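You operate a simulated robot arm through the tools that you are given. There is no shell and no other tool.

The job below is to be done with a simulated robot arm. You get a single attempt, and the scene is never put back.

## Task
Layer drops, then sprinkles, in the small red cup and serve it.
Fine: one portion of each; the cup goes on the narrow tray, the slide ends out. Set down upright: what you pick out.

Only the result counts: the job must be done as asked and must still hold three seconds after the hand-in. Knocking over, shifting, dropping, spilling or breaking anything else fails it.

## Robot
A 7-joint arm with a two-finger parallel gripper, fixed in place. Base frame: the origin is on the floor under the middle of its stand, x ahead of it, y to its left, z up; the work surface is at about z = 850. Units: mm, rad, N and s.
With the tool pointing down near the work surface it reaches from about 280 to 720 mm from the base axis. Its first joint turns from -2.897 to 2.897 rad. Payload 1.57 kg.
Tool frame: the origin (TCP) lies between the finger pads and is the grasp point; the fingertips stand 30 mm ahead of it; z points along the fingers, y is the line along which they close. Largest opening 80 mm; finger width 17, thickness 12; the body of the gripper, 40 by 82 mm, starts 80 mm behind the TCP.
Orientation is told as [roll, pitch, yaw] about the base's x, y, z axes, in that order, counted from this pose: with the fingers straight down and closing along the base's y, the tool's x points along the base's -x, its y along +y and its z along -z.

## Interface
- The arm moves only by the tool step_arm. Its argument "steps" is a list that holds one entry, the list of rows, each a list of 7 numbers: the shift along the tool's x, y, z in mm, then the turn, a rotation vector about the tool's x, y, z in rad, then the opening in per cent of the stroke, from 0 (shut) to 100 (fully open). In form: [[[tx, ty, tz, ax, ay, az, gripper], ...]]. A call has 1 to 20 rows; each row shifts and turns the commanded pose from where the row before left it, along the tool's axes as they then stand. A row lasts 0.2 s, in which the tool goes at most 50 mm and 0.15 rad; a call with a longer step from one row to the next is refused whole, and so is a gripper value outside its range. A pose out of reach is approached as far as the arm can. The call stops where the force on the tool passes 40 N (or 10 N more than at its start, if that is more) or the arm is blocked; 0.2 s more then pass. The fingers move at their own pace (about 72 mm/s each) and stop on an object; they squeeze with about 28 N. The grip force told is the motor's: it shows also when the fingers shut on nothing. Time passes only in rows, and 0.2 s behind the last, so rows that do not move let the fingers close. The reply holds the time, the measured pose of the TCP, the force on the tool along the base axes, the opening and the grip force, in the units named above and with some noise, with the torque about the TCP (base axes, N m) and any sound that the robot's microphone picked up, and new pictures: "pictures" is both (left out), scene, wrist or none.
- Cameras (640 x 400 px; columns grow to the right, rows downward): "scene" is fixed at [48.4, 649.3, 1565.7]; the picture's right is [-0.51, -0.86, 0.00], its down [-0.70, 0.42, -0.57] and it looks along [0.49, -0.30, -0.82] (base axes); focal length 322 px, centre (320, 200). "wrist" rides on the gripper at [72, -7, -122] in the tool frame; the picture's right is [0.09, 1.00, 0.00], its down [-0.84, 0.08, -0.54] and it looks along [-0.54, 0.05, 0.84] (tool axes); focal length 238 px, centre (320, 200). There is no depth. A picture from a camera that has moved, and an enlarged one, comes with that camera's place and axes in the base frame and with its lens.
- move_column(by): slides the trunk up (or, below 0, down) by that many mm; the arm rides with it, the base frame stays. It gives what a move gives, with no picture.
- zoom(camera, box): a new picture of the part [left, top, right, bottom] of that camera's present view, enlarged. The clock stands still meanwhile.
- finish_job(): hands the job in; it is judged then, once.

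Places have to be worked out from the pictures, the camera data and where the tool is seen. Open the gripper and draw the arm clear of the work before you hand the job in, unless the task says otherwise.

The tools are called after "Request:" by a JSON object that holds its "api" and its "payload". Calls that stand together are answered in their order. step_arm: Moves the arm, as the interface text tells. Its arguments: {"type":"object","properties":{"steps":{"type":"array","items":{"type":"array","items":{"type":"array","items":{"type":"number"}}}},"pictures":{"type":"string","enum":["both","scene","wrist","none"]}},"required":["steps"]} The other tools are called the same way: move_column (by) moves the trunk up or down; zoom (camera, box) takes an enlarged picture of a part of a camera's view; finish_job () hands the job in.

At the start:

```text
clock: 0.0
ee_pos: [229.0, 431.8, 1248.8]
tool_rot: [-0.006, 0.005, 0.001]
force: [0.4, -0.2, -0.5]
wrist_torque: [-0.01, 0.0, 0.01]
opening: 80.0
finger_force: 0.0
trunk travel left (down, up): [-75.0, 40.0]
```

scene: 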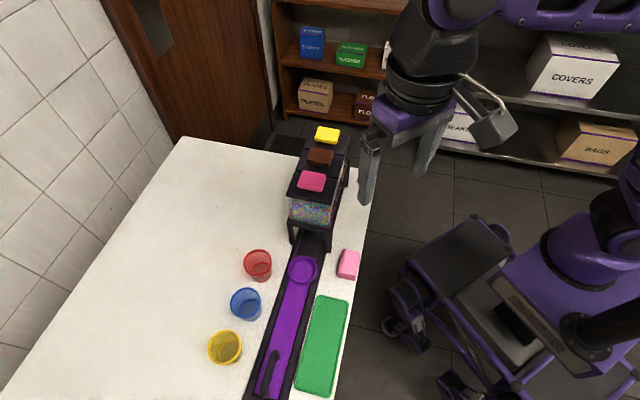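
wrist: 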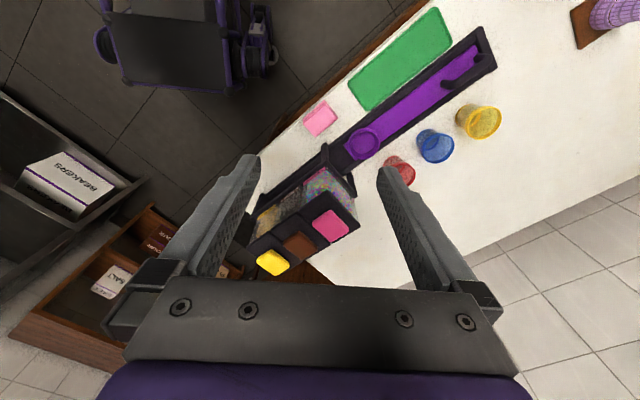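

I start by enlarging the parts of both views to understand the dispensers, the slide, the cups and the trays.

Request:
{"api": "zoom", "payload": {"camera": "scene", "box": [200, 110, 400, 260]}}

Request:
{"api": "zoom", "payload": {"camera": "scene", "box": [180, 230, 400, 400]}}

Request:
{"api": "zoom", "payload": {"camera": "wrist", "box": [220, 130, 420, 290]}}

Request:
{"api": "zoom", "payload": {"camera": "wrist", "box": [290, 0, 640, 200]}}

```text
2.67 times, centred on (300, 185) of scene
camera zoom: at [48.4, 649.3, 1565.7], right [-0.51, -0.86, 0.0], down [-0.7, 0.42, -0.57], along [0.49, -0.3, -0.82], focal length 859 px, centre (373, 240)
```

zoom: 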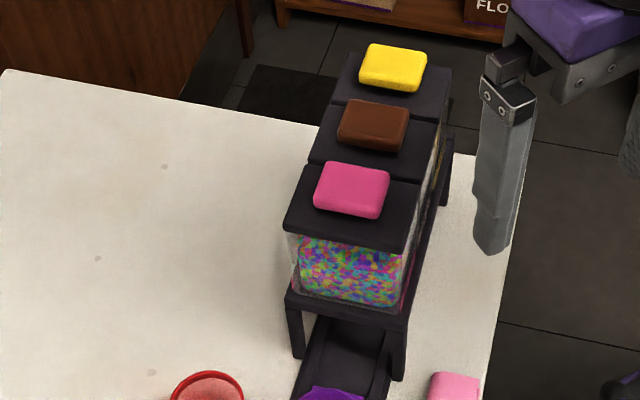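

```text
2.35 times, centred on (290, 315) of scene
camera zoom: at [48.4, 649.3, 1565.7], right [-0.51, -0.86, 0.0], down [-0.7, 0.42, -0.57], along [0.49, -0.3, -0.82], focal length 758 px, centre (391, -71)
```

zoom: 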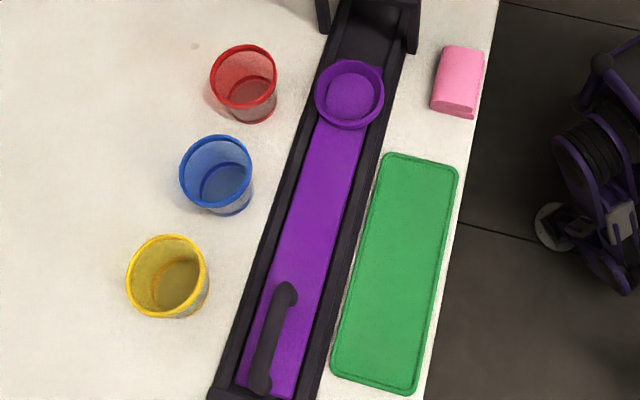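

```text
2.50 times, centred on (320, 210) of wrist
camera zoom: at [156.3, 425.2, 1371.0], right [-0.09, 1.0, -0.01], down [0.84, 0.08, 0.54], along [0.54, 0.04, -0.84], focal length 596 px, centre (320, 175)
```

zoom: 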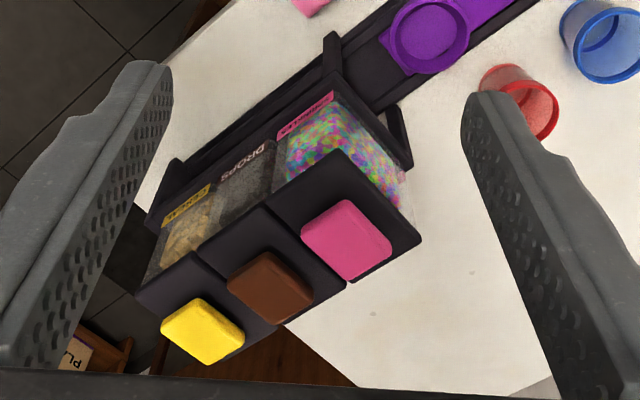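

```text
1.83 times, centred on (465, 100) of wrist
camera zoom: at [156.3, 425.2, 1371.0], right [-0.09, 1.0, -0.01], down [0.84, 0.08, 0.54], along [0.54, 0.04, -0.84], focal length 436 px, centre (55, 383)
```

zoom: 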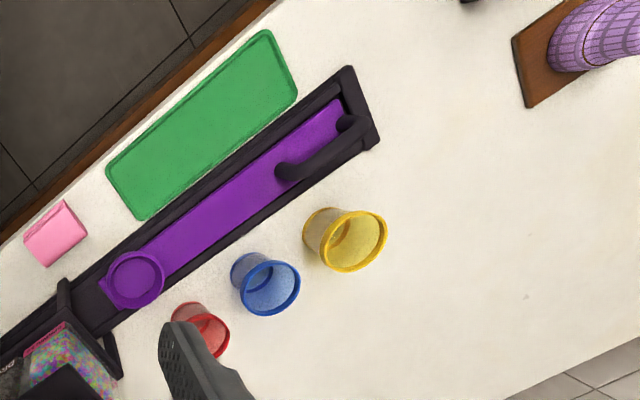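

The rail runs at about -45°: ring near (319, 528), sprinkles button near (386, 461, 1078), drops button near (431, 416), red cup near (359, 611). I turn the tool in line with the rail and move to a vantage point over the outer end of the slide to measure better.

Request:
{"api": "step_arm", "payload": {"steps": [[[0, 0, 0, 0, 0, 0.1309, 100], [0, 0, 0, 0, 0, 0.1309, 100], [0, 0, 0, 0, 0, 0.1309, 100], [0, 0, 0, 0, 0, 0.1309, 100], [0, 0, 0, 0, 0, 0.1309, 100], [0, 0, 0, 0, 0, 0.1309, 100], [28, 20, 14, 0, 0, 0, 100], [28, 20, 14, 0, 0, 0, 100], [28, 20, 14, 0, 0, 0, 100], [28, 20, 14, 0, 0, 0, 100], [28, 20, 14, 0, 0, 0, 100], [0, 0, 0, 0, 0, 0, 100]]], "pictures": "both"}}

```text
clock: 2.6
ee_pos: [198.2, 600.8, 1172.9]
tool_rot: [-0.011, -0.002, -0.785]
force: [-0.6, 0.7, -0.9]
wrist_torque: [-0.05, 0.0, 0.0]
opening: 79.7
finger_force: 0.0
trunk travel left (down, up): [-75.0, 40.0]
camera wrist: at [144.3, 647.6, 1295.6], right [0.64, 0.77, -0.01], down [0.65, -0.53, 0.54], along [0.41, -0.35, -0.84], focal length 238 px, centre (320, 200)
```

scene: 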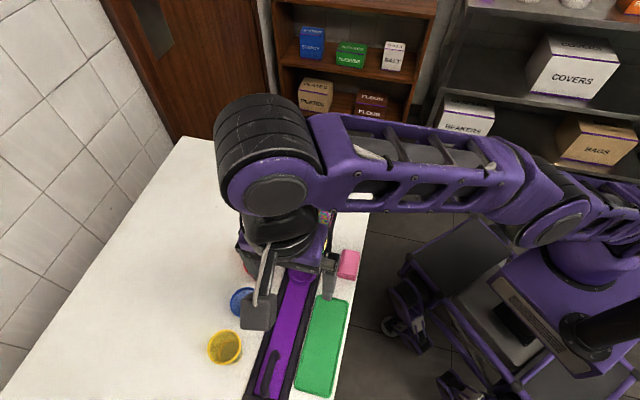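
wrist: 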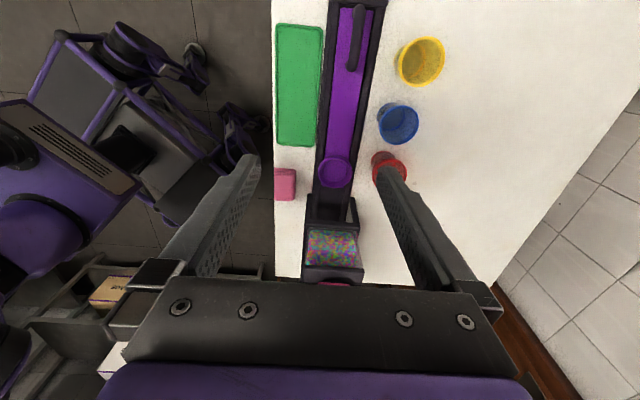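

The view is clear now. I enlarge the wrist view on the slide, cups, tray and handle.

Request:
{"api": "zoom", "payload": {"camera": "wrist", "box": [260, 0, 460, 125]}}

Request:
{"api": "zoom", "payload": {"camera": "wrist", "box": [260, 120, 420, 290]}}

Request:
{"api": "zoom", "payload": {"camera": "scene", "box": [190, 250, 370, 400]}}

```text
3.20 times, centred on (360, 62) of wrist
camera zoom: at [144.3, 647.6, 1295.6], right [0.64, 0.77, -0.01], down [0.65, -0.53, 0.54], along [0.41, -0.35, -0.84], focal length 763 px, centre (192, 640)
```

zoom: 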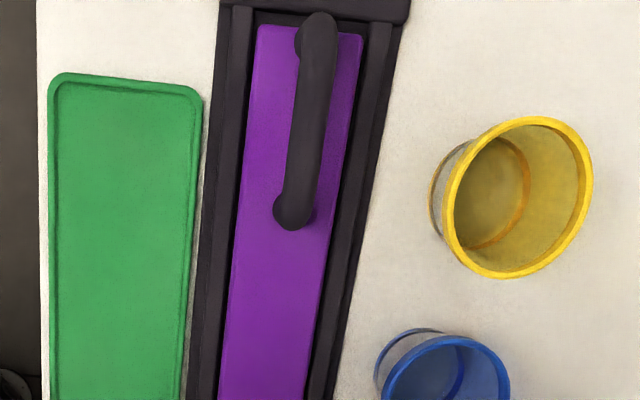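

```text
2.35 times, centred on (340, 205) of wrist
camera zoom: at [144.3, 647.6, 1295.6], right [0.64, 0.77, -0.01], down [0.65, -0.53, 0.54], along [0.41, -0.35, -0.84], focal length 561 px, centre (273, 188)
```

zoom: 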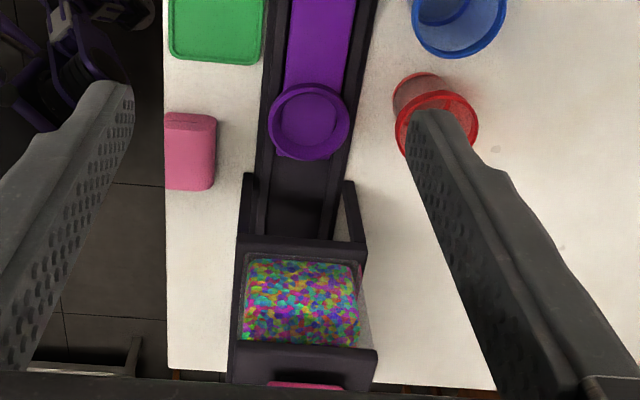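

```text
2.67 times, centred on (280, 325) of scene
camera zoom: at [48.4, 649.3, 1565.7], right [-0.51, -0.86, 0.0], down [-0.7, 0.42, -0.57], along [0.49, -0.3, -0.82], focal length 859 px, centre (427, -133)
```

zoom: 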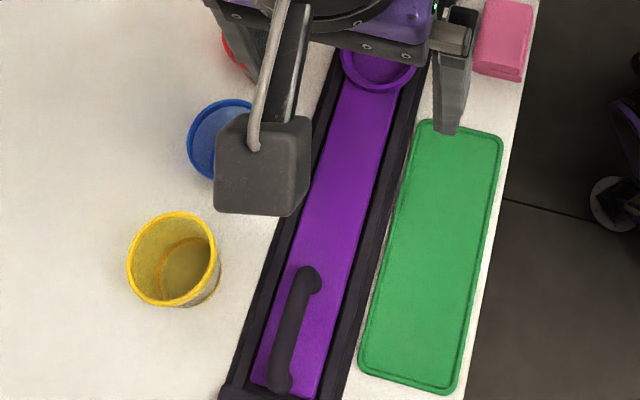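

The cup's rim centre looks to be near (361, 620) from both cameras, at the edge of reach. I move to a hover over it, still well above everything, to see it between the fingers.

Request:
{"api": "step_arm", "payload": {"steps": [[[-20, 22, 20, 0, 0, 0, 100], [-20, 22, 20, 0, 0, 0, 100], [-20, 22, 20, 0, 0, 0, 100], [-20, 22, 20, 0, 0, 0, 100], [-20, 22, 20, 0, 0, 0, 100], [0, 0, 0, 0, 0, 0, 100], [0, 0, 0, 0, 0, 0, 100]]], "pictures": "both"}}

```text
clock: 4.2
ee_pos: [338.5, 590.8, 1072.3]
tool_rot: [-0.006, 0.0, -0.786]
force: [0.4, 0.8, -0.3]
wrist_torque: [0.04, 0.02, 0.0]
opening: 80.1
finger_force: 0.1
out of reach, approached as far as the arm can: row 2, 4, 5
trunk travel left (down, up): [-75.0, 40.0]
camera wrist: at [283.7, 637.3, 1193.6], right [0.64, 0.77, -0.01], down [0.65, -0.53, 0.54], along [0.41, -0.35, -0.84], focal length 238 px, centre (320, 200)
```

scene: 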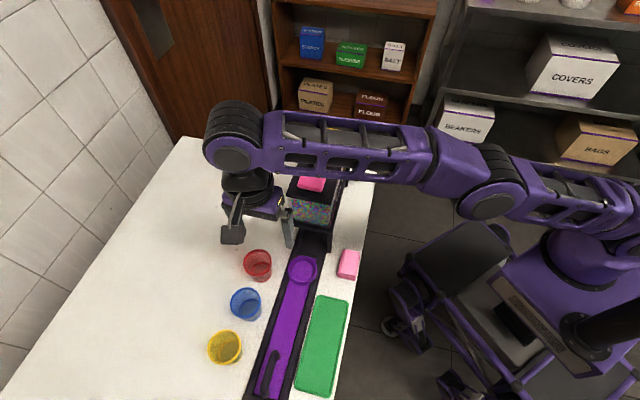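
wrist: 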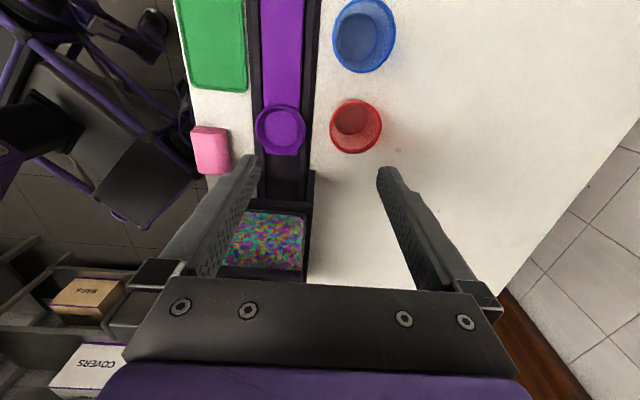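

The arm is at its reach limit at this height; lower down it reaches farther. I enlarge the view of the red cup to refine its place and height.

Request:
{"api": "zoom", "payload": {"camera": "wrist", "box": [300, 60, 420, 180]}}

Request:
{"api": "zoom", "payload": {"camera": "scene", "box": [220, 200, 320, 320]}}

Request:
{"api": "zoom", "payload": {"camera": "wrist", "box": [180, 0, 400, 180]}}

```text
3.33 times, centred on (360, 120) of wrist
camera zoom: at [283.7, 637.3, 1193.6], right [0.64, 0.77, -0.01], down [0.65, -0.53, 0.54], along [0.41, -0.35, -0.84], focal length 794 px, centre (187, 467)
```

zoom: 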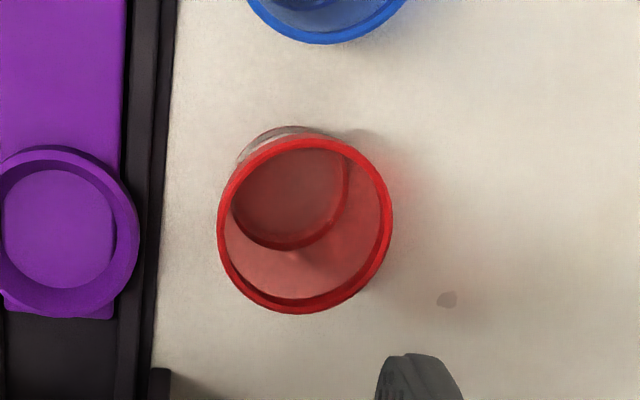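

```text
3.33 times, centred on (270, 260) of scene
camera zoom: at [48.4, 649.3, 1565.7], right [-0.51, -0.86, 0.0], down [-0.7, 0.42, -0.57], along [0.49, -0.3, -0.82], focal length 1074 px, centre (487, 0)
```

zoom: 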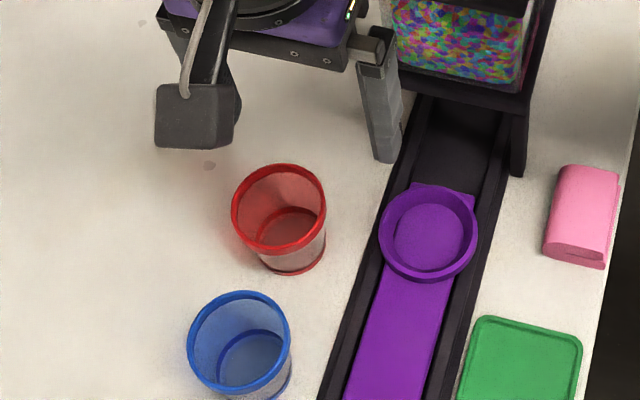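

```text
2.22 times, centred on (290, 90) of wrist
camera zoom: at [283.7, 637.3, 1193.6], right [0.64, 0.77, -0.01], down [0.65, -0.53, 0.54], along [0.41, -0.35, -0.84], focal length 530 px, centre (387, 444)
```

zoom: 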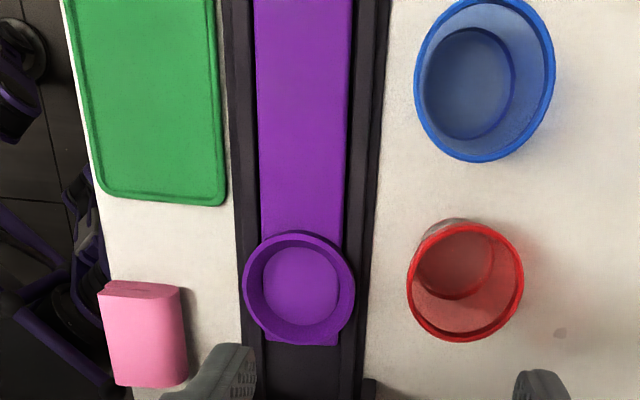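

The red cup is at about (373, 617), rim z≈904 and rim Ø≈63, right at the reach limit. I'll turn to yaw 0 and tilt the tool about 15° so the wrist stays nearer the base and clear of the dispensers, while both finger pads stay vertical.

Request:
{"api": "step_arm", "payload": {"steps": [[[0, 0, 0, 0, 0, -0.1309, 100], [0, 0, 0, 0, 0, -0.1309, 100], [0, 0, 0, 0, 0, -0.1309, 100], [0, 0, 0, 0, 0, -0.1309, 100], [0, 0, 0, 0, 0, -0.1309, 100], [0, 0, 0, 0, 0, -0.1309, 100], [0, 0, 0, 0, -0.131, 0, 100], [0, 0, 0, 0, -0.131, 0, 100], [0, 0, 0, 0, 0, 0, 100]]], "pictures": "both"}}

```text
clock: 6.2
ee_pos: [348.9, 612.5, 1077.8]
tool_rot: [-0.01, -0.257, 0.002]
force: [-1.0, -0.4, 0.0]
wrist_torque: [0.01, 0.0, 0.01]
opening: 80.0
finger_force: 0.0
out of reach, approached as far as the arm can: row 7, 8
trunk travel left (down, up): [-75.0, 40.0]
camera wrist: at [248.6, 605.3, 1178.5], right [-0.09, 1.0, -0.03], down [0.67, 0.08, 0.74], along [0.74, 0.04, -0.68], focal length 238 px, centre (320, 200)
```

scene: 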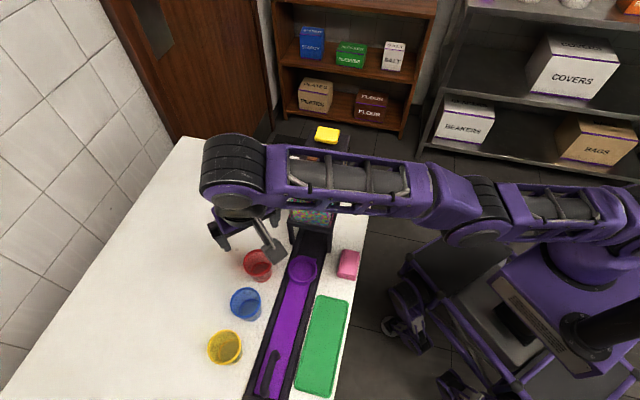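
wrist: 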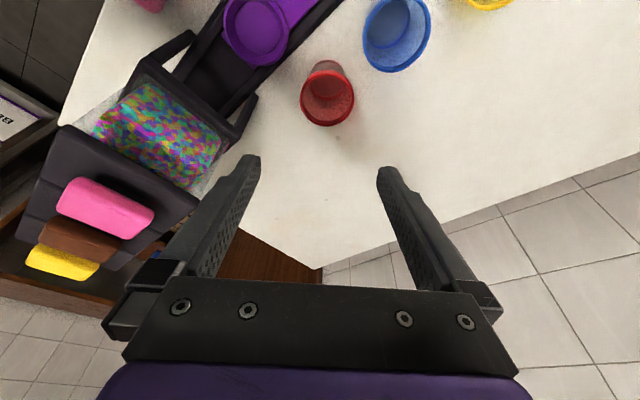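

Tilt is in. I enlarge the wrist view on the red cup to locate it again from this angle.

Request:
{"api": "zoom", "payload": {"camera": "wrist", "box": [270, 40, 390, 140]}}

Request:
{"api": "zoom", "payload": {"camera": "wrist", "box": [0, 0, 300, 290]}}

```text
4.00 times, centred on (330, 90) of wrist
camera zoom: at [248.6, 605.3, 1178.5], right [-0.09, 1.0, -0.03], down [0.67, 0.08, 0.74], along [0.74, 0.04, -0.68], focal length 953 px, centre (280, 640)
```

zoom: 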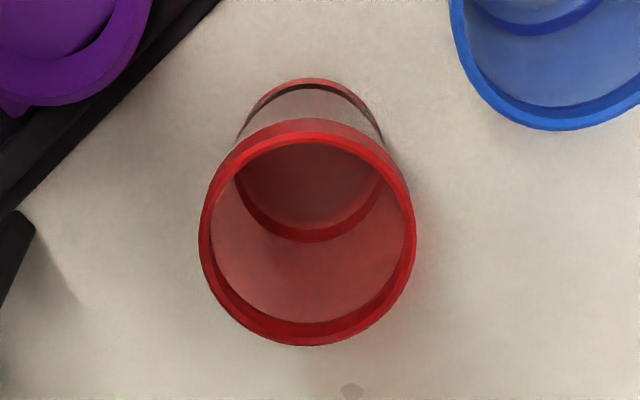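

```text
1.38 times, centred on (150, 145) of wrist
camera zoom: at [248.6, 605.3, 1178.5], right [-0.09, 1.0, -0.03], down [0.67, 0.08, 0.74], along [0.74, 0.04, -0.68], focal length 329 px, centre (554, 276)
```

zoom: 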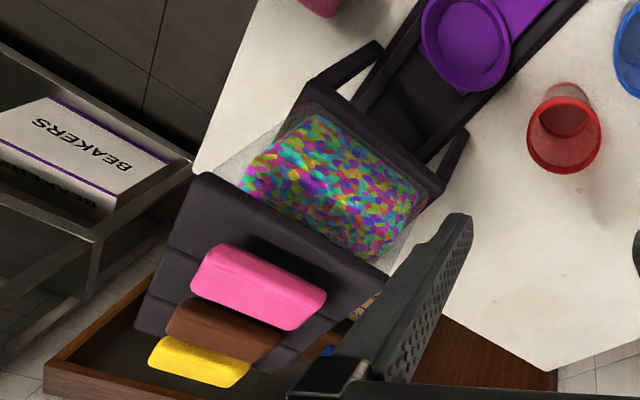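

The cup centre is about (371, 615). I go down to a hover about 100 mm back along the fingers from the grasp point.

Request:
{"api": "step_arm", "payload": {"steps": [[[6, 0.75, 20, 0, 0, 0, 100], [6, 0.75, 20, 0, 0, 0, 100], [6, 0.75, 20, 0, 0, 0, 100], [6, 0.75, 20, 0, 0, 0, 100], [0, 0, 0, 0, 0, 0, 100]]], "pictures": "both"}}

```text
clock: 7.4
ee_pos: [353.1, 634.8, 999.2]
tool_rot: [-0.008, -0.254, 0.002]
force: [-0.4, -1.1, -0.1]
wrist_torque: [-0.04, -0.06, 0.0]
opening: 80.1
finger_force: 0.1
out of reach, approached as far as the arm can: row 1, 2, 3, 4
trunk travel left (down, up): [-75.0, 40.0]
camera wrist: at [252.9, 628.0, 1100.7], right [-0.09, 1.0, -0.03], down [0.67, 0.08, 0.73], along [0.73, 0.04, -0.68], focal length 238 px, centre (320, 200)
```

scene: 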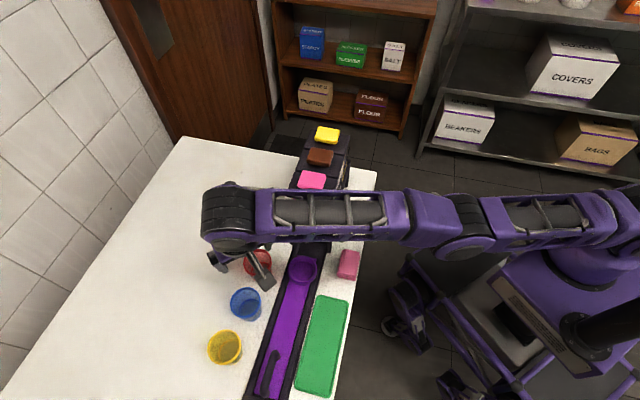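
wrist: 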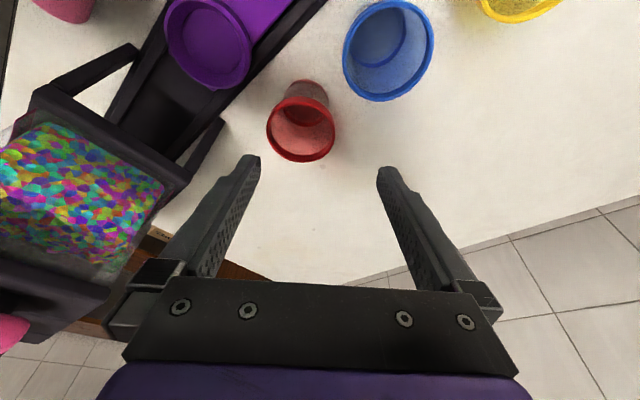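

The arm went straight and drifted to y≈635 instead of 612, so it is stuck at its stretch limit. I draw back up and inward (-x) to bend the elbow again before coming down.

Request:
{"api": "step_arm", "payload": {"steps": [[[15.5, 0, -19.6, 0, 0, 0, 100], [15.5, 0, -19.6, 0, 0, 0, 100], [15.5, 0, -19.6, 0, 0, 0, 100], [15.5, 0, -19.6, 0, 0, 0, 100], [0, 0, 0, 0, 0, 0, 100]]], "pictures": "scene"}}

```text
clock: 8.6
ee_pos: [278.0, 643.3, 1063.3]
tool_rot: [-0.006, -0.257, -0.001]
force: [-0.3, -0.1, -0.1]
wrist_torque: [0.02, 0.02, 0.01]
opening: 80.2
finger_force: 0.2
out of reach, approached as far as the arm can: row 1, 2
trunk travel left (down, up): [-75.0, 40.0]
```

scene: 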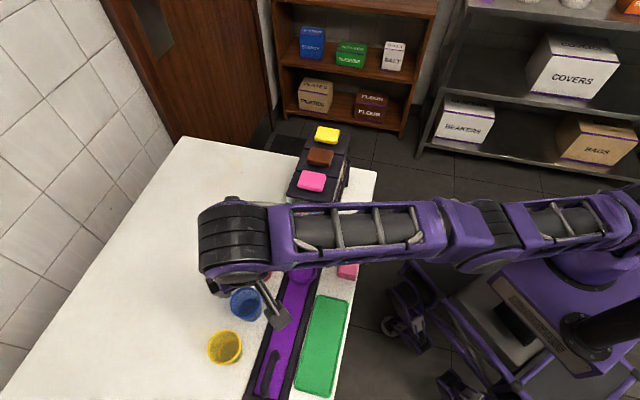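

The last two rows were followed properly. I now move inward along -y, which lies over the rail and well above it, to bend the elbow further.

Request:
{"api": "step_arm", "payload": {"steps": [[[0, -15, 0, 0, 0, 0, 100], [0, -15, 0, 0, 0, 0, 100], [0, -15, 0, 0, 0, 0, 100], [0, -15, 0, 0, 0, 0, 100], [0, 0, 0, 0, 0, 0, 100]]], "pictures": "scene"}}

```text
clock: 9.8
ee_pos: [286.0, 638.6, 1073.1]
tool_rot: [-0.006, -0.256, -0.001]
force: [-0.5, 0.2, -0.3]
wrist_torque: [0.0, 0.0, -0.01]
opening: 80.1
finger_force: 0.1
out of reach, approached as far as the arm can: row 1, 2, 3, 4
trunk travel left (down, up): [-75.0, 40.0]
```

scene: 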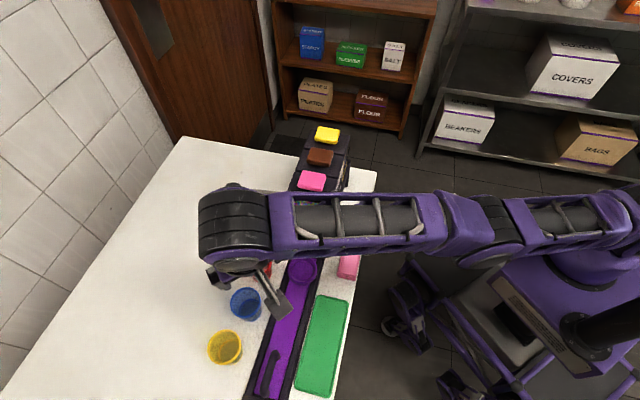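

The arm is locked nearly straight, so small inward commands get lost. I try larger steps straight along the shoulder line; the path is over empty space beside the dispensers.

Request:
{"api": "step_arm", "payload": {"steps": [[[18, -44, 11, 0, 0, 0, 100], [18, -44, 11, 0, 0, 0, 100], [0, 0, 0, 0, 0, 0, 100]]], "pictures": "scene"}}

```text
clock: 10.6
ee_pos: [286.5, 638.3, 1073.1]
tool_rot: [-0.008, -0.256, 0.0]
force: [-0.3, -0.5, -0.3]
wrist_torque: [0.03, 0.0, 0.0]
opening: 80.0
finger_force: 0.1
out of reach, approached as far as the arm can: row 1, 2
trunk travel left (down, up): [-75.0, 40.0]
```

scene: 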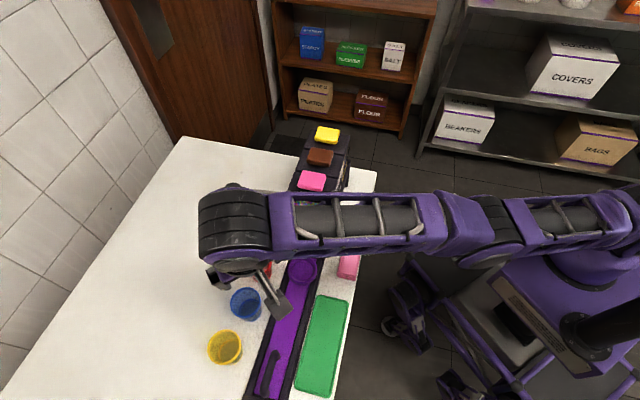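

Pure inward motion is ignored, so I mix in a sideways sweep (toward -x, slightly inward and up) to make the shoulder and elbow both turn.

Request:
{"api": "step_arm", "payload": {"steps": [[[39.5, -15, -25.5, 0, 0, 0, 100], [39.5, -15, -25.5, 0, 0, 0, 100], [39.5, -15, -25.5, 0, 0, 0, 100], [0, 0, 0, 0, 0, 0, 100]]], "pictures": "scene"}}

```text
clock: 11.6
ee_pos: [161.0, 640.9, 1135.3]
tool_rot: [-0.008, -0.256, 0.001]
force: [0.3, -0.1, -0.5]
wrist_torque: [-0.03, -0.03, 0.01]
opening: 80.3
finger_force: 0.0
out of reach, approached as far as the arm can: row 1, 2, 3
trunk travel left (down, up): [-75.0, 40.0]
```

scene: 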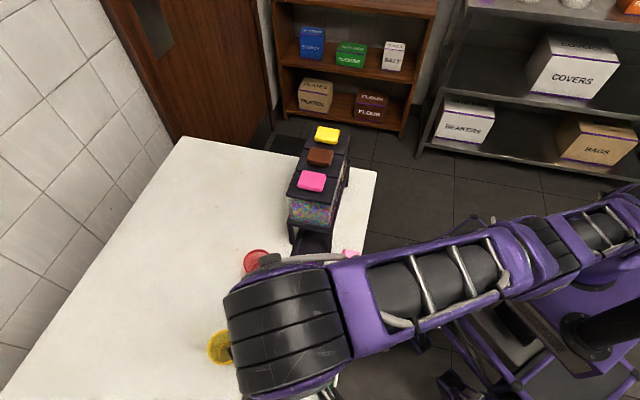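

Still on the stretched-arm sphere (radius about 725 around z≈1031). I sweep upward along that sphere, away from everything, and then test an inward move.

Request:
{"api": "step_arm", "payload": {"steps": [[[-6.6, -21.5, -39, 0, 0, 0, 100], [-5.9, -23.8, -37.7, 0, 0, 0, 100], [-5, -26.1, -36.3, 0, 0, 0, 100], [-4.4, -28.3, -34.8, 0, 0, 0, 100], [8.4, -22.7, 17.8, 0, 0, 0, 100], [8.4, -22.7, 17.8, 0, 0, 0, 100], [0, 0, 0, 0, 0, 0, 100]]], "pictures": "scene"}}

```text
clock: 13.2
ee_pos: [149.5, 515.0, 1213.9]
tool_rot: [-0.03, -0.248, -0.009]
force: [0.2, 0.3, 0.2]
wrist_torque: [0.02, 0.06, 0.01]
opening: 80.0
finger_force: 0.2
out of reach, approached as far as the arm can: row 1, 2
trunk travel left (down, up): [-75.0, 40.0]
```

scene: 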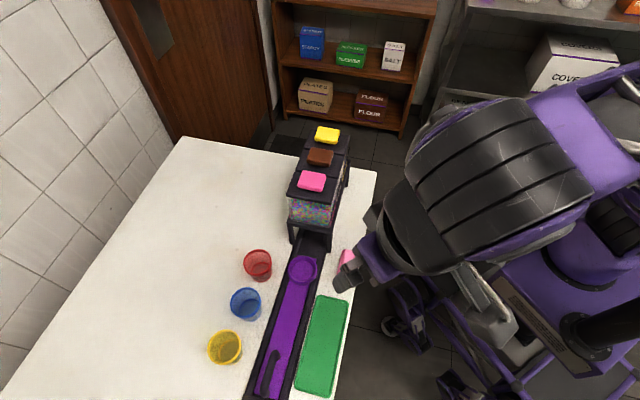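

Unlocked: the arm bends again. I now add a bit more tilt (about 20°) so the wrist stays well inside its reach, and move to a point 150 mm back along the fingers from the cup.

Request:
{"api": "step_arm", "payload": {"steps": [[[0, 0, 0, 0, 0, 0, 100], [0, 0, 0, 0, -0.087, 0, 100], [-12.5, 12.6, 27.8, 0, 0, 0, 100], [-12.5, 12.6, 27.8, 0, 0, 0, 100], [-12.5, 12.6, 27.8, 0, 0, 0, 100], [-12.5, 12.6, 27.8, 0, 0, 0, 100], [-12.5, 12.6, 27.8, 0, 0, 0, 100], [-12.5, 12.6, 27.8, 0, 0, 0, 100], [0, 0, 0, 0, 0, 0, 100]]], "pictures": "both"}}

```text
clock: 15.2
ee_pos: [267.7, 588.6, 1096.5]
tool_rot: [-0.006, -0.345, 0.003]
force: [-0.4, 0.0, 0.3]
wrist_torque: [0.02, 0.0, 0.01]
opening: 80.1
finger_force: 0.0
trunk travel left (down, up): [-75.0, 40.0]
camera wrist: at [158.5, 580.8, 1188.3], right [-0.09, 1.0, -0.04], down [0.61, 0.08, 0.79], along [0.79, 0.05, -0.61], focal length 238 px, centre (320, 200)
```

scene: 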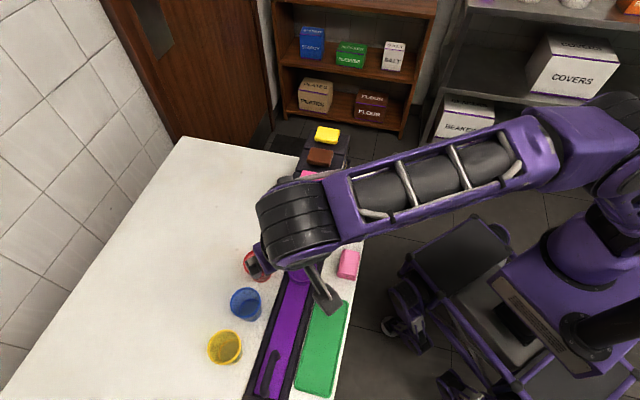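
wrist: 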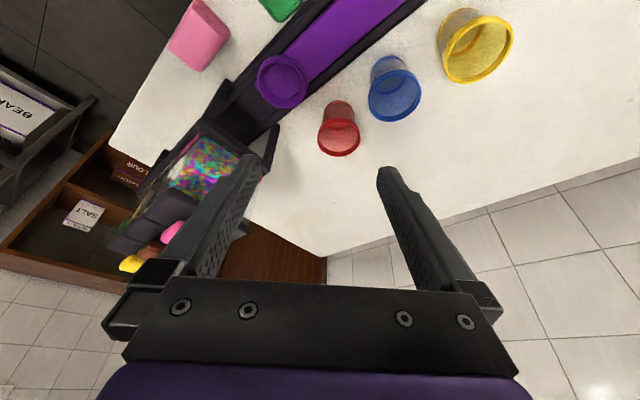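

Motion is clean now. I enlarge the view of the red cup from this oblique angle to fix its height and place.

Request:
{"api": "zoom", "payload": {"camera": "wrist", "box": [290, 80, 390, 170]}}

Request:
{"api": "zoom", "payload": {"camera": "wrist", "box": [230, 30, 330, 120]}}

```text
4.44 times, centred on (340, 125) of wrist
camera zoom: at [158.5, 580.8, 1188.3], right [-0.09, 1.0, -0.04], down [0.61, 0.08, 0.79], along [0.79, 0.05, -0.61], focal length 1059 px, centre (231, 533)
```

zoom: 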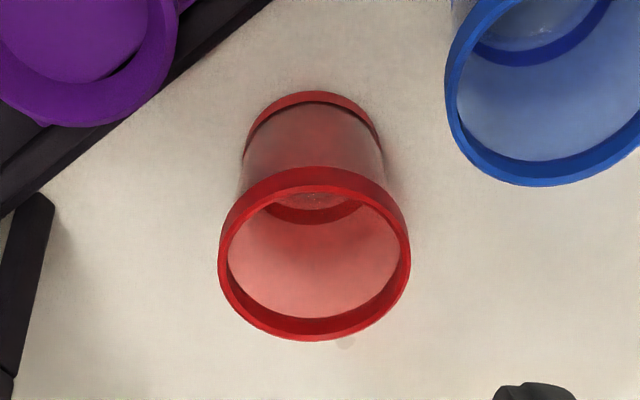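

```text
4.44 times, centred on (280, 75) of wrist
camera zoom: at [158.5, 580.8, 1188.3], right [-0.09, 1.0, -0.04], down [0.61, 0.08, 0.79], along [0.79, 0.05, -0.61], focal length 1059 px, centre (498, 756)
```

zoom: 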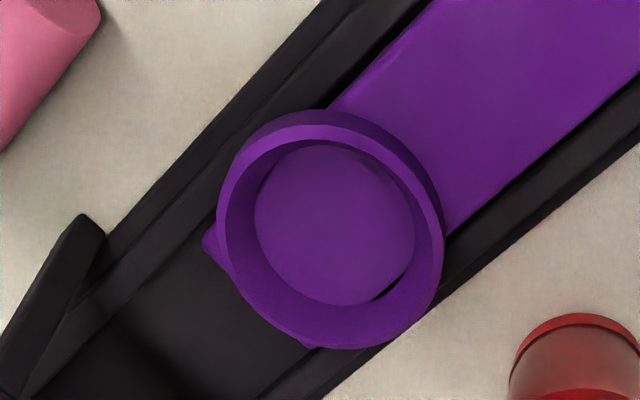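

Cup: centre about (369.5, 615.5), rim at z≈914, rim Ø≈62, base Ø≈50. I move to 80 mm back from the grasp point along the fingers and check alignment.

Request:
{"api": "step_arm", "payload": {"steps": [[[-7.5, 6.7, 34.4, 0, 0, 0, 100], [-7.5, 6.7, 34.4, 0, 0, 0, 100], [-7.5, 6.7, 34.4, 0, 0, 0, 100], [-7.5, 6.7, 34.4, 0, 0, 0, 100], [0, 0, 0, 0, 0, 0, 100]]], "pictures": "both"}}

```text
clock: 16.4
ee_pos: [342.4, 610.7, 976.8]
tool_rot: [-0.005, -0.345, 0.0]
force: [0.1, -0.8, -0.6]
wrist_torque: [0.02, 0.0, -0.03]
opening: 79.8
finger_force: 0.0
trunk travel left (down, up): [-75.0, 40.0]
camera wrist: at [233.8, 604.5, 1067.7], right [-0.09, 1.0, -0.04], down [0.61, 0.08, 0.79], along [0.79, 0.05, -0.61], focal length 238 px, centre (320, 200)
```

scene: 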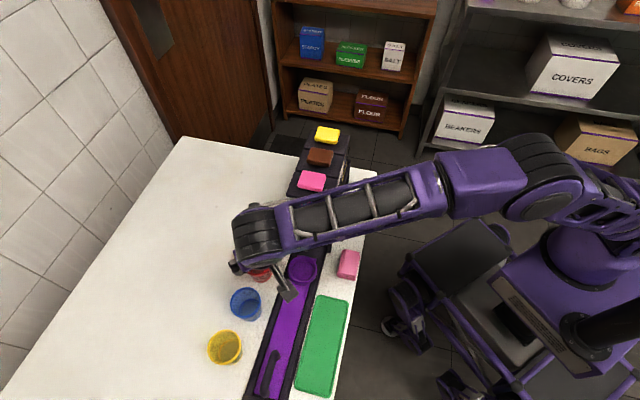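
wrist: 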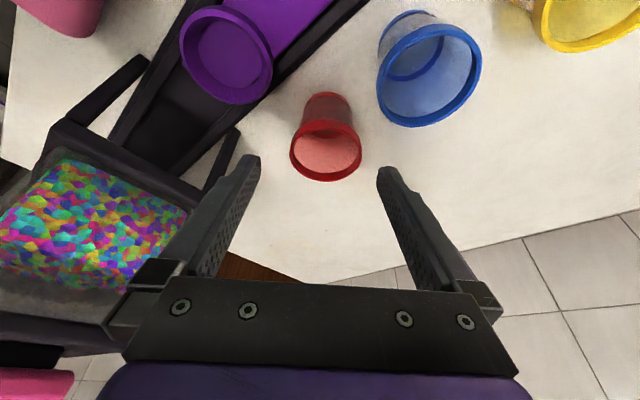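

Aligned within a few mm. I enlarge to measure the remaining offset between cup and fingers.

Request:
{"api": "zoom", "payload": {"camera": "wrist", "box": [230, 80, 400, 190]}}

```text
3.64 times, centred on (315, 135) of wrist
camera zoom: at [233.8, 604.5, 1067.7], right [-0.09, 1.0, -0.04], down [0.61, 0.08, 0.79], along [0.79, 0.05, -0.61], focal length 867 px, centre (338, 436)
```

zoom: 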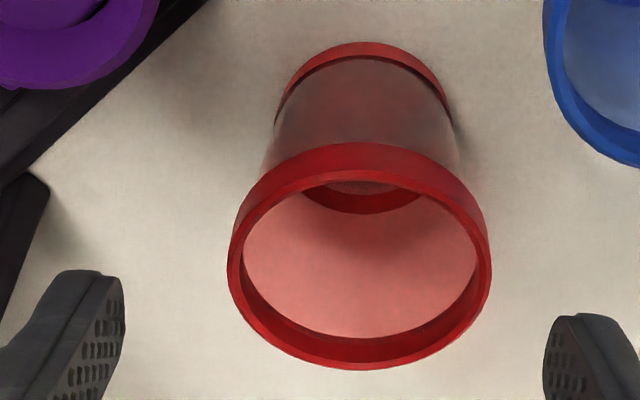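

The cup is at (370, 615.3), the TCP at y≈610.7. I correct y by +4.6 and go down along the fingers to the grasp height, keeping the gripper open.

Request:
{"api": "step_arm", "payload": {"steps": [[[0, 4.6, 0, 0, 0, 0, 100], [0, 0, 20, 0, 0, 0, 100], [0, 0, 20, 0, 0, 0, 100], [0, 0, 20, 0, 0, 0, 100], [0, 0, 19, 0, 0, 0, 100], [0, 0, 0, 0, 0, 0, 100], [0, 0, 0, 0, 0, 0, 100]]], "pictures": "both"}}

```text
clock: 18.0
ee_pos: [369.5, 616.0, 903.1]
tool_rot: [-0.006, -0.346, 0.004]
force: [-0.4, -0.5, 1.0]
wrist_torque: [-0.02, 0.01, 0.03]
opening: 80.1
finger_force: 0.2
trunk travel left (down, up): [-75.0, 40.0]
camera wrist: at [259.8, 608.7, 994.3], right [-0.09, 1.0, -0.04], down [0.61, 0.08, 0.79], along [0.79, 0.05, -0.61], focal length 238 px, centre (320, 200)
```

scene: 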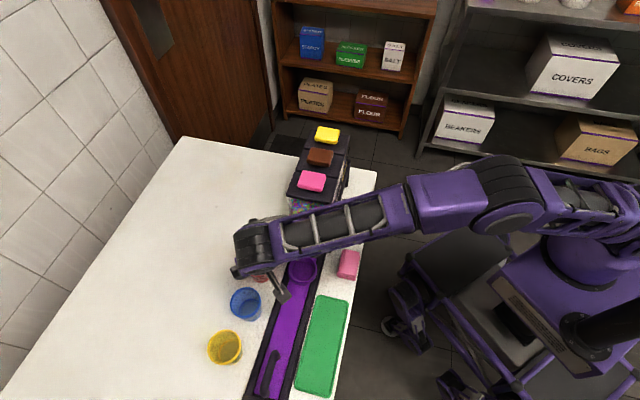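
wrist: 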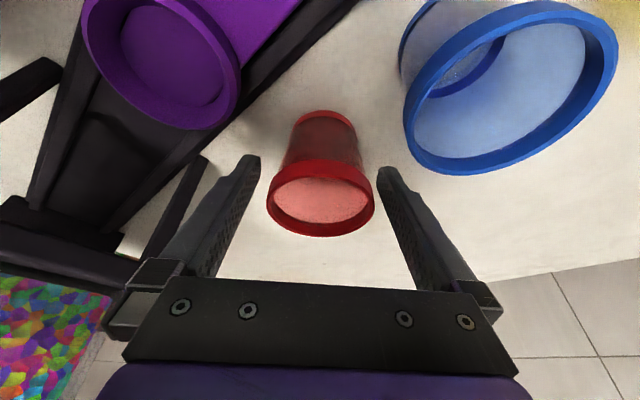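

The rim is centred between the open fingers. I close on the cup.

Request:
{"api": "step_arm", "payload": {"steps": [[[0, 0, 0, 0, 0, 0, 0], [0, 0, 0, 0, 0, 0, 0], [0, 0, 0, 0, 0, 0, 0], [0, 0, 0, 0, 0, 0, 0]]], "pictures": "wrist"}}

```text
clock: 19.0
ee_pos: [368.8, 616.0, 902.6]
tool_rot: [-0.007, -0.343, 0.002]
force: [0.3, -1.0, 0.0]
wrist_torque: [-0.01, 0.02, 0.01]
opening: 58.0
finger_force: 28.5
trunk travel left (down, up): [-75.0, 40.0]
camera wrist: at [259.8, 608.7, 994.4], right [-0.09, 1.0, -0.04], down [0.61, 0.08, 0.79], along [0.79, 0.05, -0.61], focal length 238 px, centre (320, 200)
```

wrist: 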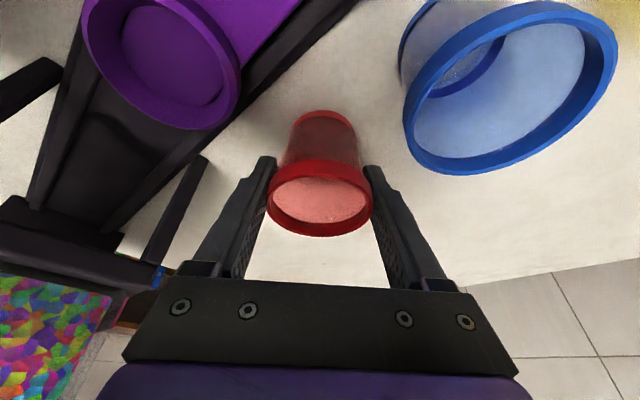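

Gripped at 58 mm opening. I lift the cup straight up 50 mm.

Request:
{"api": "step_arm", "payload": {"steps": [[[-5.7, 0, -15.7, 0, 0, 0, 0], [-5.7, 0, -15.7, 0, 0, 0, 0], [-5.7, 0, -15.7, 0, 0, 0, 0], [0, 0, 0, 0, 0, 0, 0], [0, 0, 0, 0, 0, 0, 0]]], "pictures": "both"}}

```text
clock: 20.2
ee_pos: [368.6, 614.9, 951.6]
tool_rot: [-0.005, -0.344, 0.002]
force: [-0.6, -0.6, 0.2]
wrist_torque: [0.0, -0.01, 0.0]
opening: 0.0
finger_force: 20.8
trunk travel left (down, up): [-75.0, 40.0]
camera wrist: at [260.7, 609.1, 1043.8], right [-0.09, 1.0, -0.04], down [0.61, 0.08, 0.79], along [0.79, 0.05, -0.61], focal length 238 px, centre (320, 200)
```

scene: 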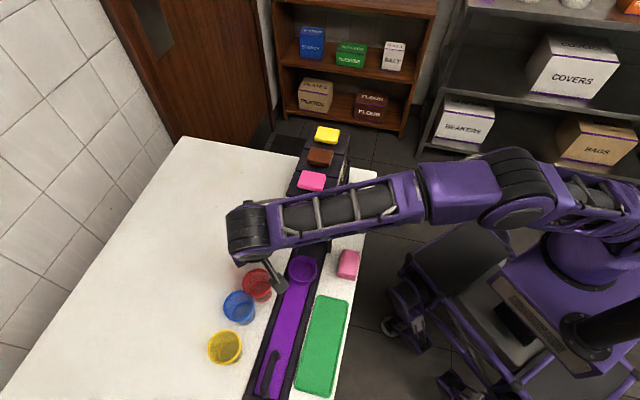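
wrist: 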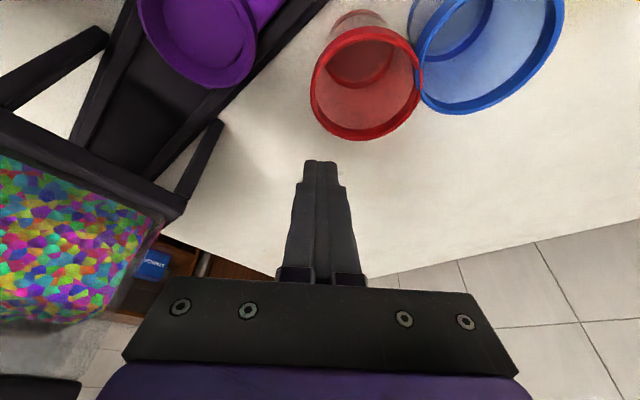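

The cup slipped out during the lift and slid against the blue cup. I look closely at both cups before doing anything else.

Request:
{"api": "zoom", "payload": {"camera": "wrist", "box": [280, 0, 600, 200]}}

Request:
{"api": "zoom", "payload": {"camera": "scene", "box": [190, 240, 310, 380]}}

```text
2.00 times, centred on (440, 100) of wrist
camera zoom: at [260.7, 609.1, 1043.8], right [-0.09, 1.0, -0.04], down [0.61, 0.08, 0.79], along [0.79, 0.05, -0.61], focal length 477 px, centre (80, 400)
```

zoom: 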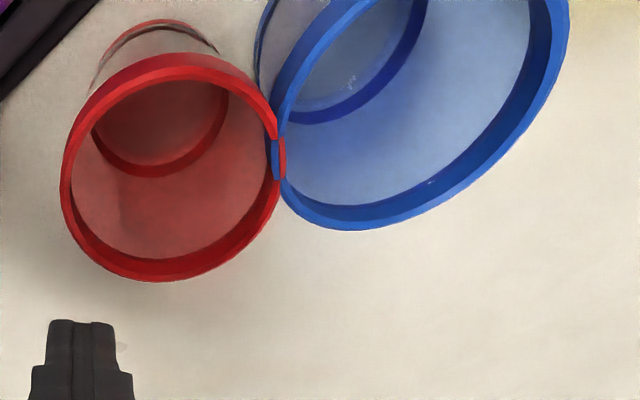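

```text
2.86 times, centred on (250, 310) of scene
camera zoom: at [48.4, 649.3, 1565.7], right [-0.51, -0.86, 0.0], down [-0.7, 0.42, -0.57], along [0.49, -0.3, -0.82], focal length 921 px, centre (520, -114)
```

zoom: 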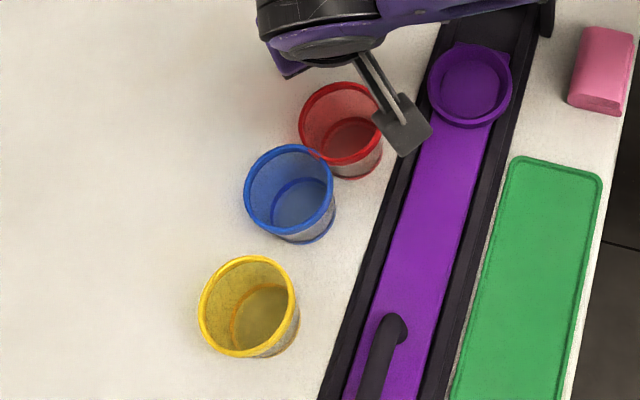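

The red cup is upright at about (325, 635), touching the blue cup, which has moved about 13 mm in y; I'll take the red cup first and then put the blue one back. I retreat to a free spot and turn the tool so the fingers can straddle the red cup along x.

Request:
{"api": "step_arm", "payload": {"steps": [[[9.8, -15, -30.8, 0, 0, 0, 0], [9.8, -15, -30.8, 0, 0, 0, 0], [9.8, -15, -30.8, 0, 0, 0, 0], [9.8, -15, -30.8, 0, 0, 0, 50], [9.8, -15, -30.8, 0, 0, 0, 85], [0, 0, 0, 0, 0.115, 0, 85], [0, 0, 0, 0, 0.115, 0, 85], [0, 0, 0, 0, 0.115, 0, 85], [0, 0, 0, 0, 0, 0.1309, 85], [0, 0, 0, 0, 0, 0.1309, 85], [0, 0, 0, 0, 0, 0.1309, 85], [0, 0, 0, 0, 0, 0.1309, 85], [0, 0, 0, 0, 0, 0.1309, 85], [0, 0, 0, 0, 0, 0.1309, 85], [0, 0, 0, 0, 0, 0, 85]]], "pictures": "both"}}

```text
clock: 23.4
ee_pos: [270.3, 542.2, 1082.4]
tool_rot: [-0.005, -0.004, -0.788]
force: [-0.2, -0.1, -0.3]
wrist_torque: [0.01, 0.01, 0.04]
opening: 68.1
finger_force: 0.1
trunk travel left (down, up): [-75.0, 40.0]
camera wrist: at [215.7, 588.7, 1205.0], right [0.64, 0.77, -0.01], down [0.65, -0.54, 0.54], along [0.41, -0.35, -0.84], focal length 238 px, centre (320, 200)
```

scene: 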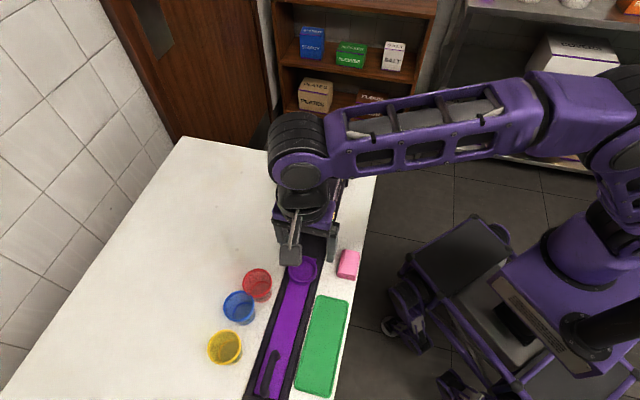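
wrist: 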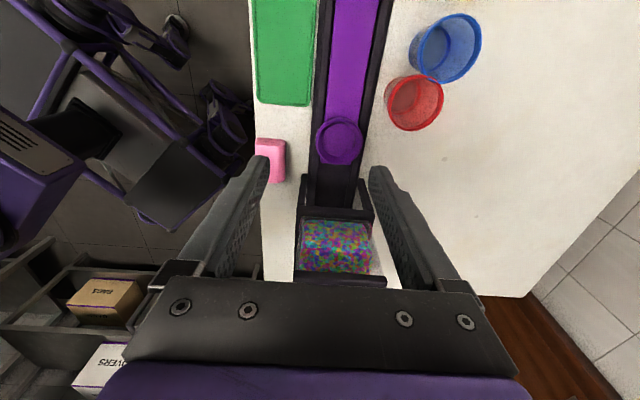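

I enlarge the wrist view to fix the new positions of the red and blue cups, and of the ring and the rail.

Request:
{"api": "zoom", "payload": {"camera": "wrist", "box": [370, 0, 500, 140]}}

Request:
{"api": "zoom", "payload": {"camera": "scene", "box": [190, 240, 310, 380]}}

Request:
{"api": "zoom", "payload": {"camera": "wrist", "box": [280, 80, 420, 220]}}

```text
2.86 times, centred on (435, 70) of wrist
camera zoom: at [215.7, 588.7, 1205.0], right [0.64, 0.77, -0.01], down [0.65, -0.54, 0.54], along [0.41, -0.35, -0.84], focal length 681 px, centre (-9, 571)
```

zoom: 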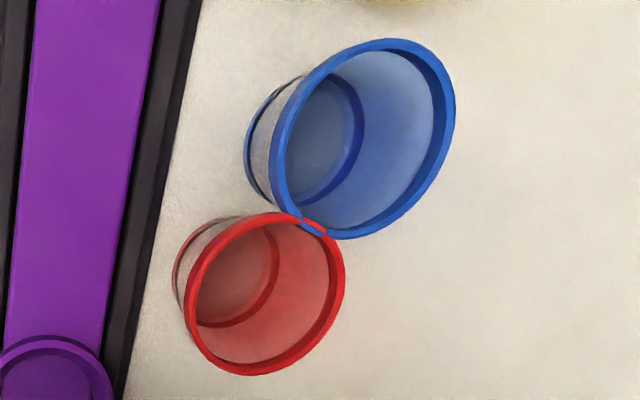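

```text
2.86 times, centred on (250, 310) of scene
camera zoom: at [48.4, 649.3, 1565.7], right [-0.51, -0.86, 0.0], down [-0.7, 0.42, -0.57], along [0.49, -0.3, -0.82], focal length 921 px, centre (520, -114)
```

zoom: 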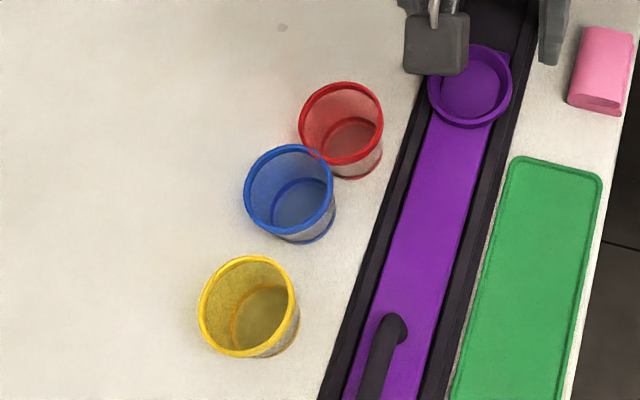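

```text
2.86 times, centred on (350, 150) of wrist
camera zoom: at [215.7, 588.7, 1205.0], right [0.64, 0.77, -0.01], down [0.65, -0.54, 0.54], along [0.41, -0.35, -0.84], focal length 681 px, centre (234, 343)
```

zoom: 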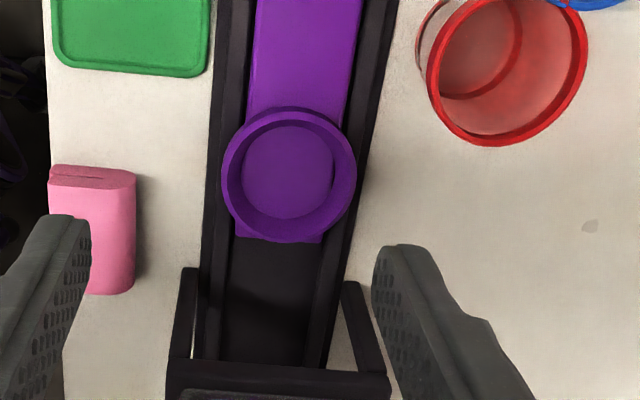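

Red cup now about (326.5, 636), blue about (301, 688). I turn to yaw about -97° with a 12° outward tilt so the fingers fit between the rail and the blue cup, and hover 80 mm back from the red cup.

Request:
{"api": "step_arm", "payload": {"steps": [[[0, 0, 0, 0, 0, 0.1293, 85], [0, 0, 0, 0, 0, 0.1293, 85], [0, 0, 0, 0, 0, 0.1293, 85], [0, 0, 0, 0, 0, 0.1293, 85], [0, 0, 0, 0, 0, 0.1293, 85], [0, 0, 0, 0, 0, 0.1293, 85], [0, 0, 0, 0, 0, 0.1293, 85], [0, 0, 0, 0, 0.105, 0, 85], [0, 0, 0, 0, 0.105, 0, 85], [11.9, 8.9, 24.1, 0, 0, 0, 85], [11.9, 8.9, 24.1, 0, 0, 0, 85], [11.9, 8.9, 24.1, 0, 0, 0, 85], [11.9, 8.9, 24.1, 0, 0, 0, 85], [11.9, 8.9, 24.1, 0, 0, 0, 85], [0, 0, 0, 0, 0, 0, 85], [0, 0, 0, 0, 0, 0, 85]]], "pictures": "both"}}

```text
clock: 26.8
ee_pos: [324.4, 619.6, 977.2]
tool_rot: [-0.003, 0.205, -1.693]
force: [-0.2, -0.1, 0.4]
wrist_torque: [-0.02, 0.01, -0.03]
opening: 68.3
finger_force: 0.0
trunk travel left (down, up): [-75.0, 40.0]
camera wrist: at [324.2, 665.0, 1111.2], right [1.0, -0.03, 0.02], down [-0.03, -0.93, 0.36], along [0.01, -0.36, -0.93], focal length 238 px, centre (320, 200)
```

scene: 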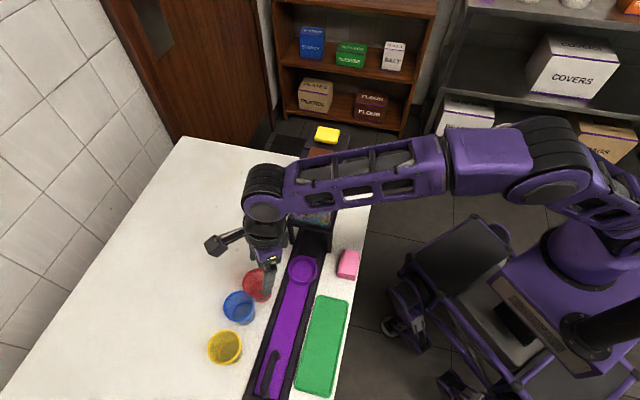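
wrist: 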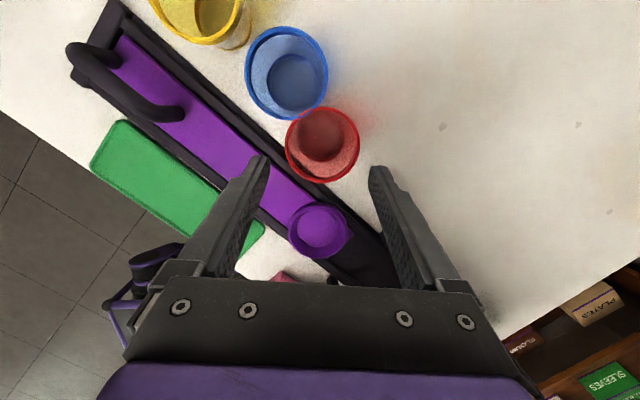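

I enlarge to check the red cup's alignment between the fingers.

Request:
{"api": "zoom", "payload": {"camera": "wrist", "box": [240, 20, 400, 190]}}

Request:
{"api": "zoom", "payload": {"camera": "wrist", "box": [60, 0, 280, 150]}}

```text
2.35 times, centred on (320, 105) of wrist
camera zoom: at [324.2, 665.0, 1111.2], right [1.0, -0.03, 0.02], down [-0.03, -0.93, 0.36], along [0.01, -0.36, -0.93], focal length 561 px, centre (320, 424)
```

zoom: 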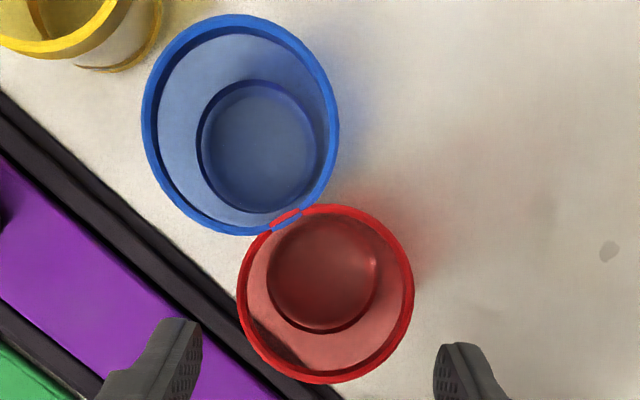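

```text
2.67 times, centred on (170, 75) of wrist
camera zoom: at [324.2, 665.0, 1111.2], right [1.0, -0.03, 0.02], down [-0.03, -0.93, 0.36], along [0.01, -0.36, -0.93], focal length 636 px, centre (720, 533)
```

zoom: 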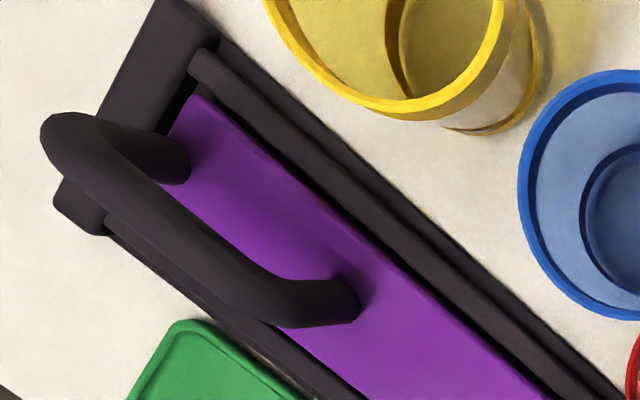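

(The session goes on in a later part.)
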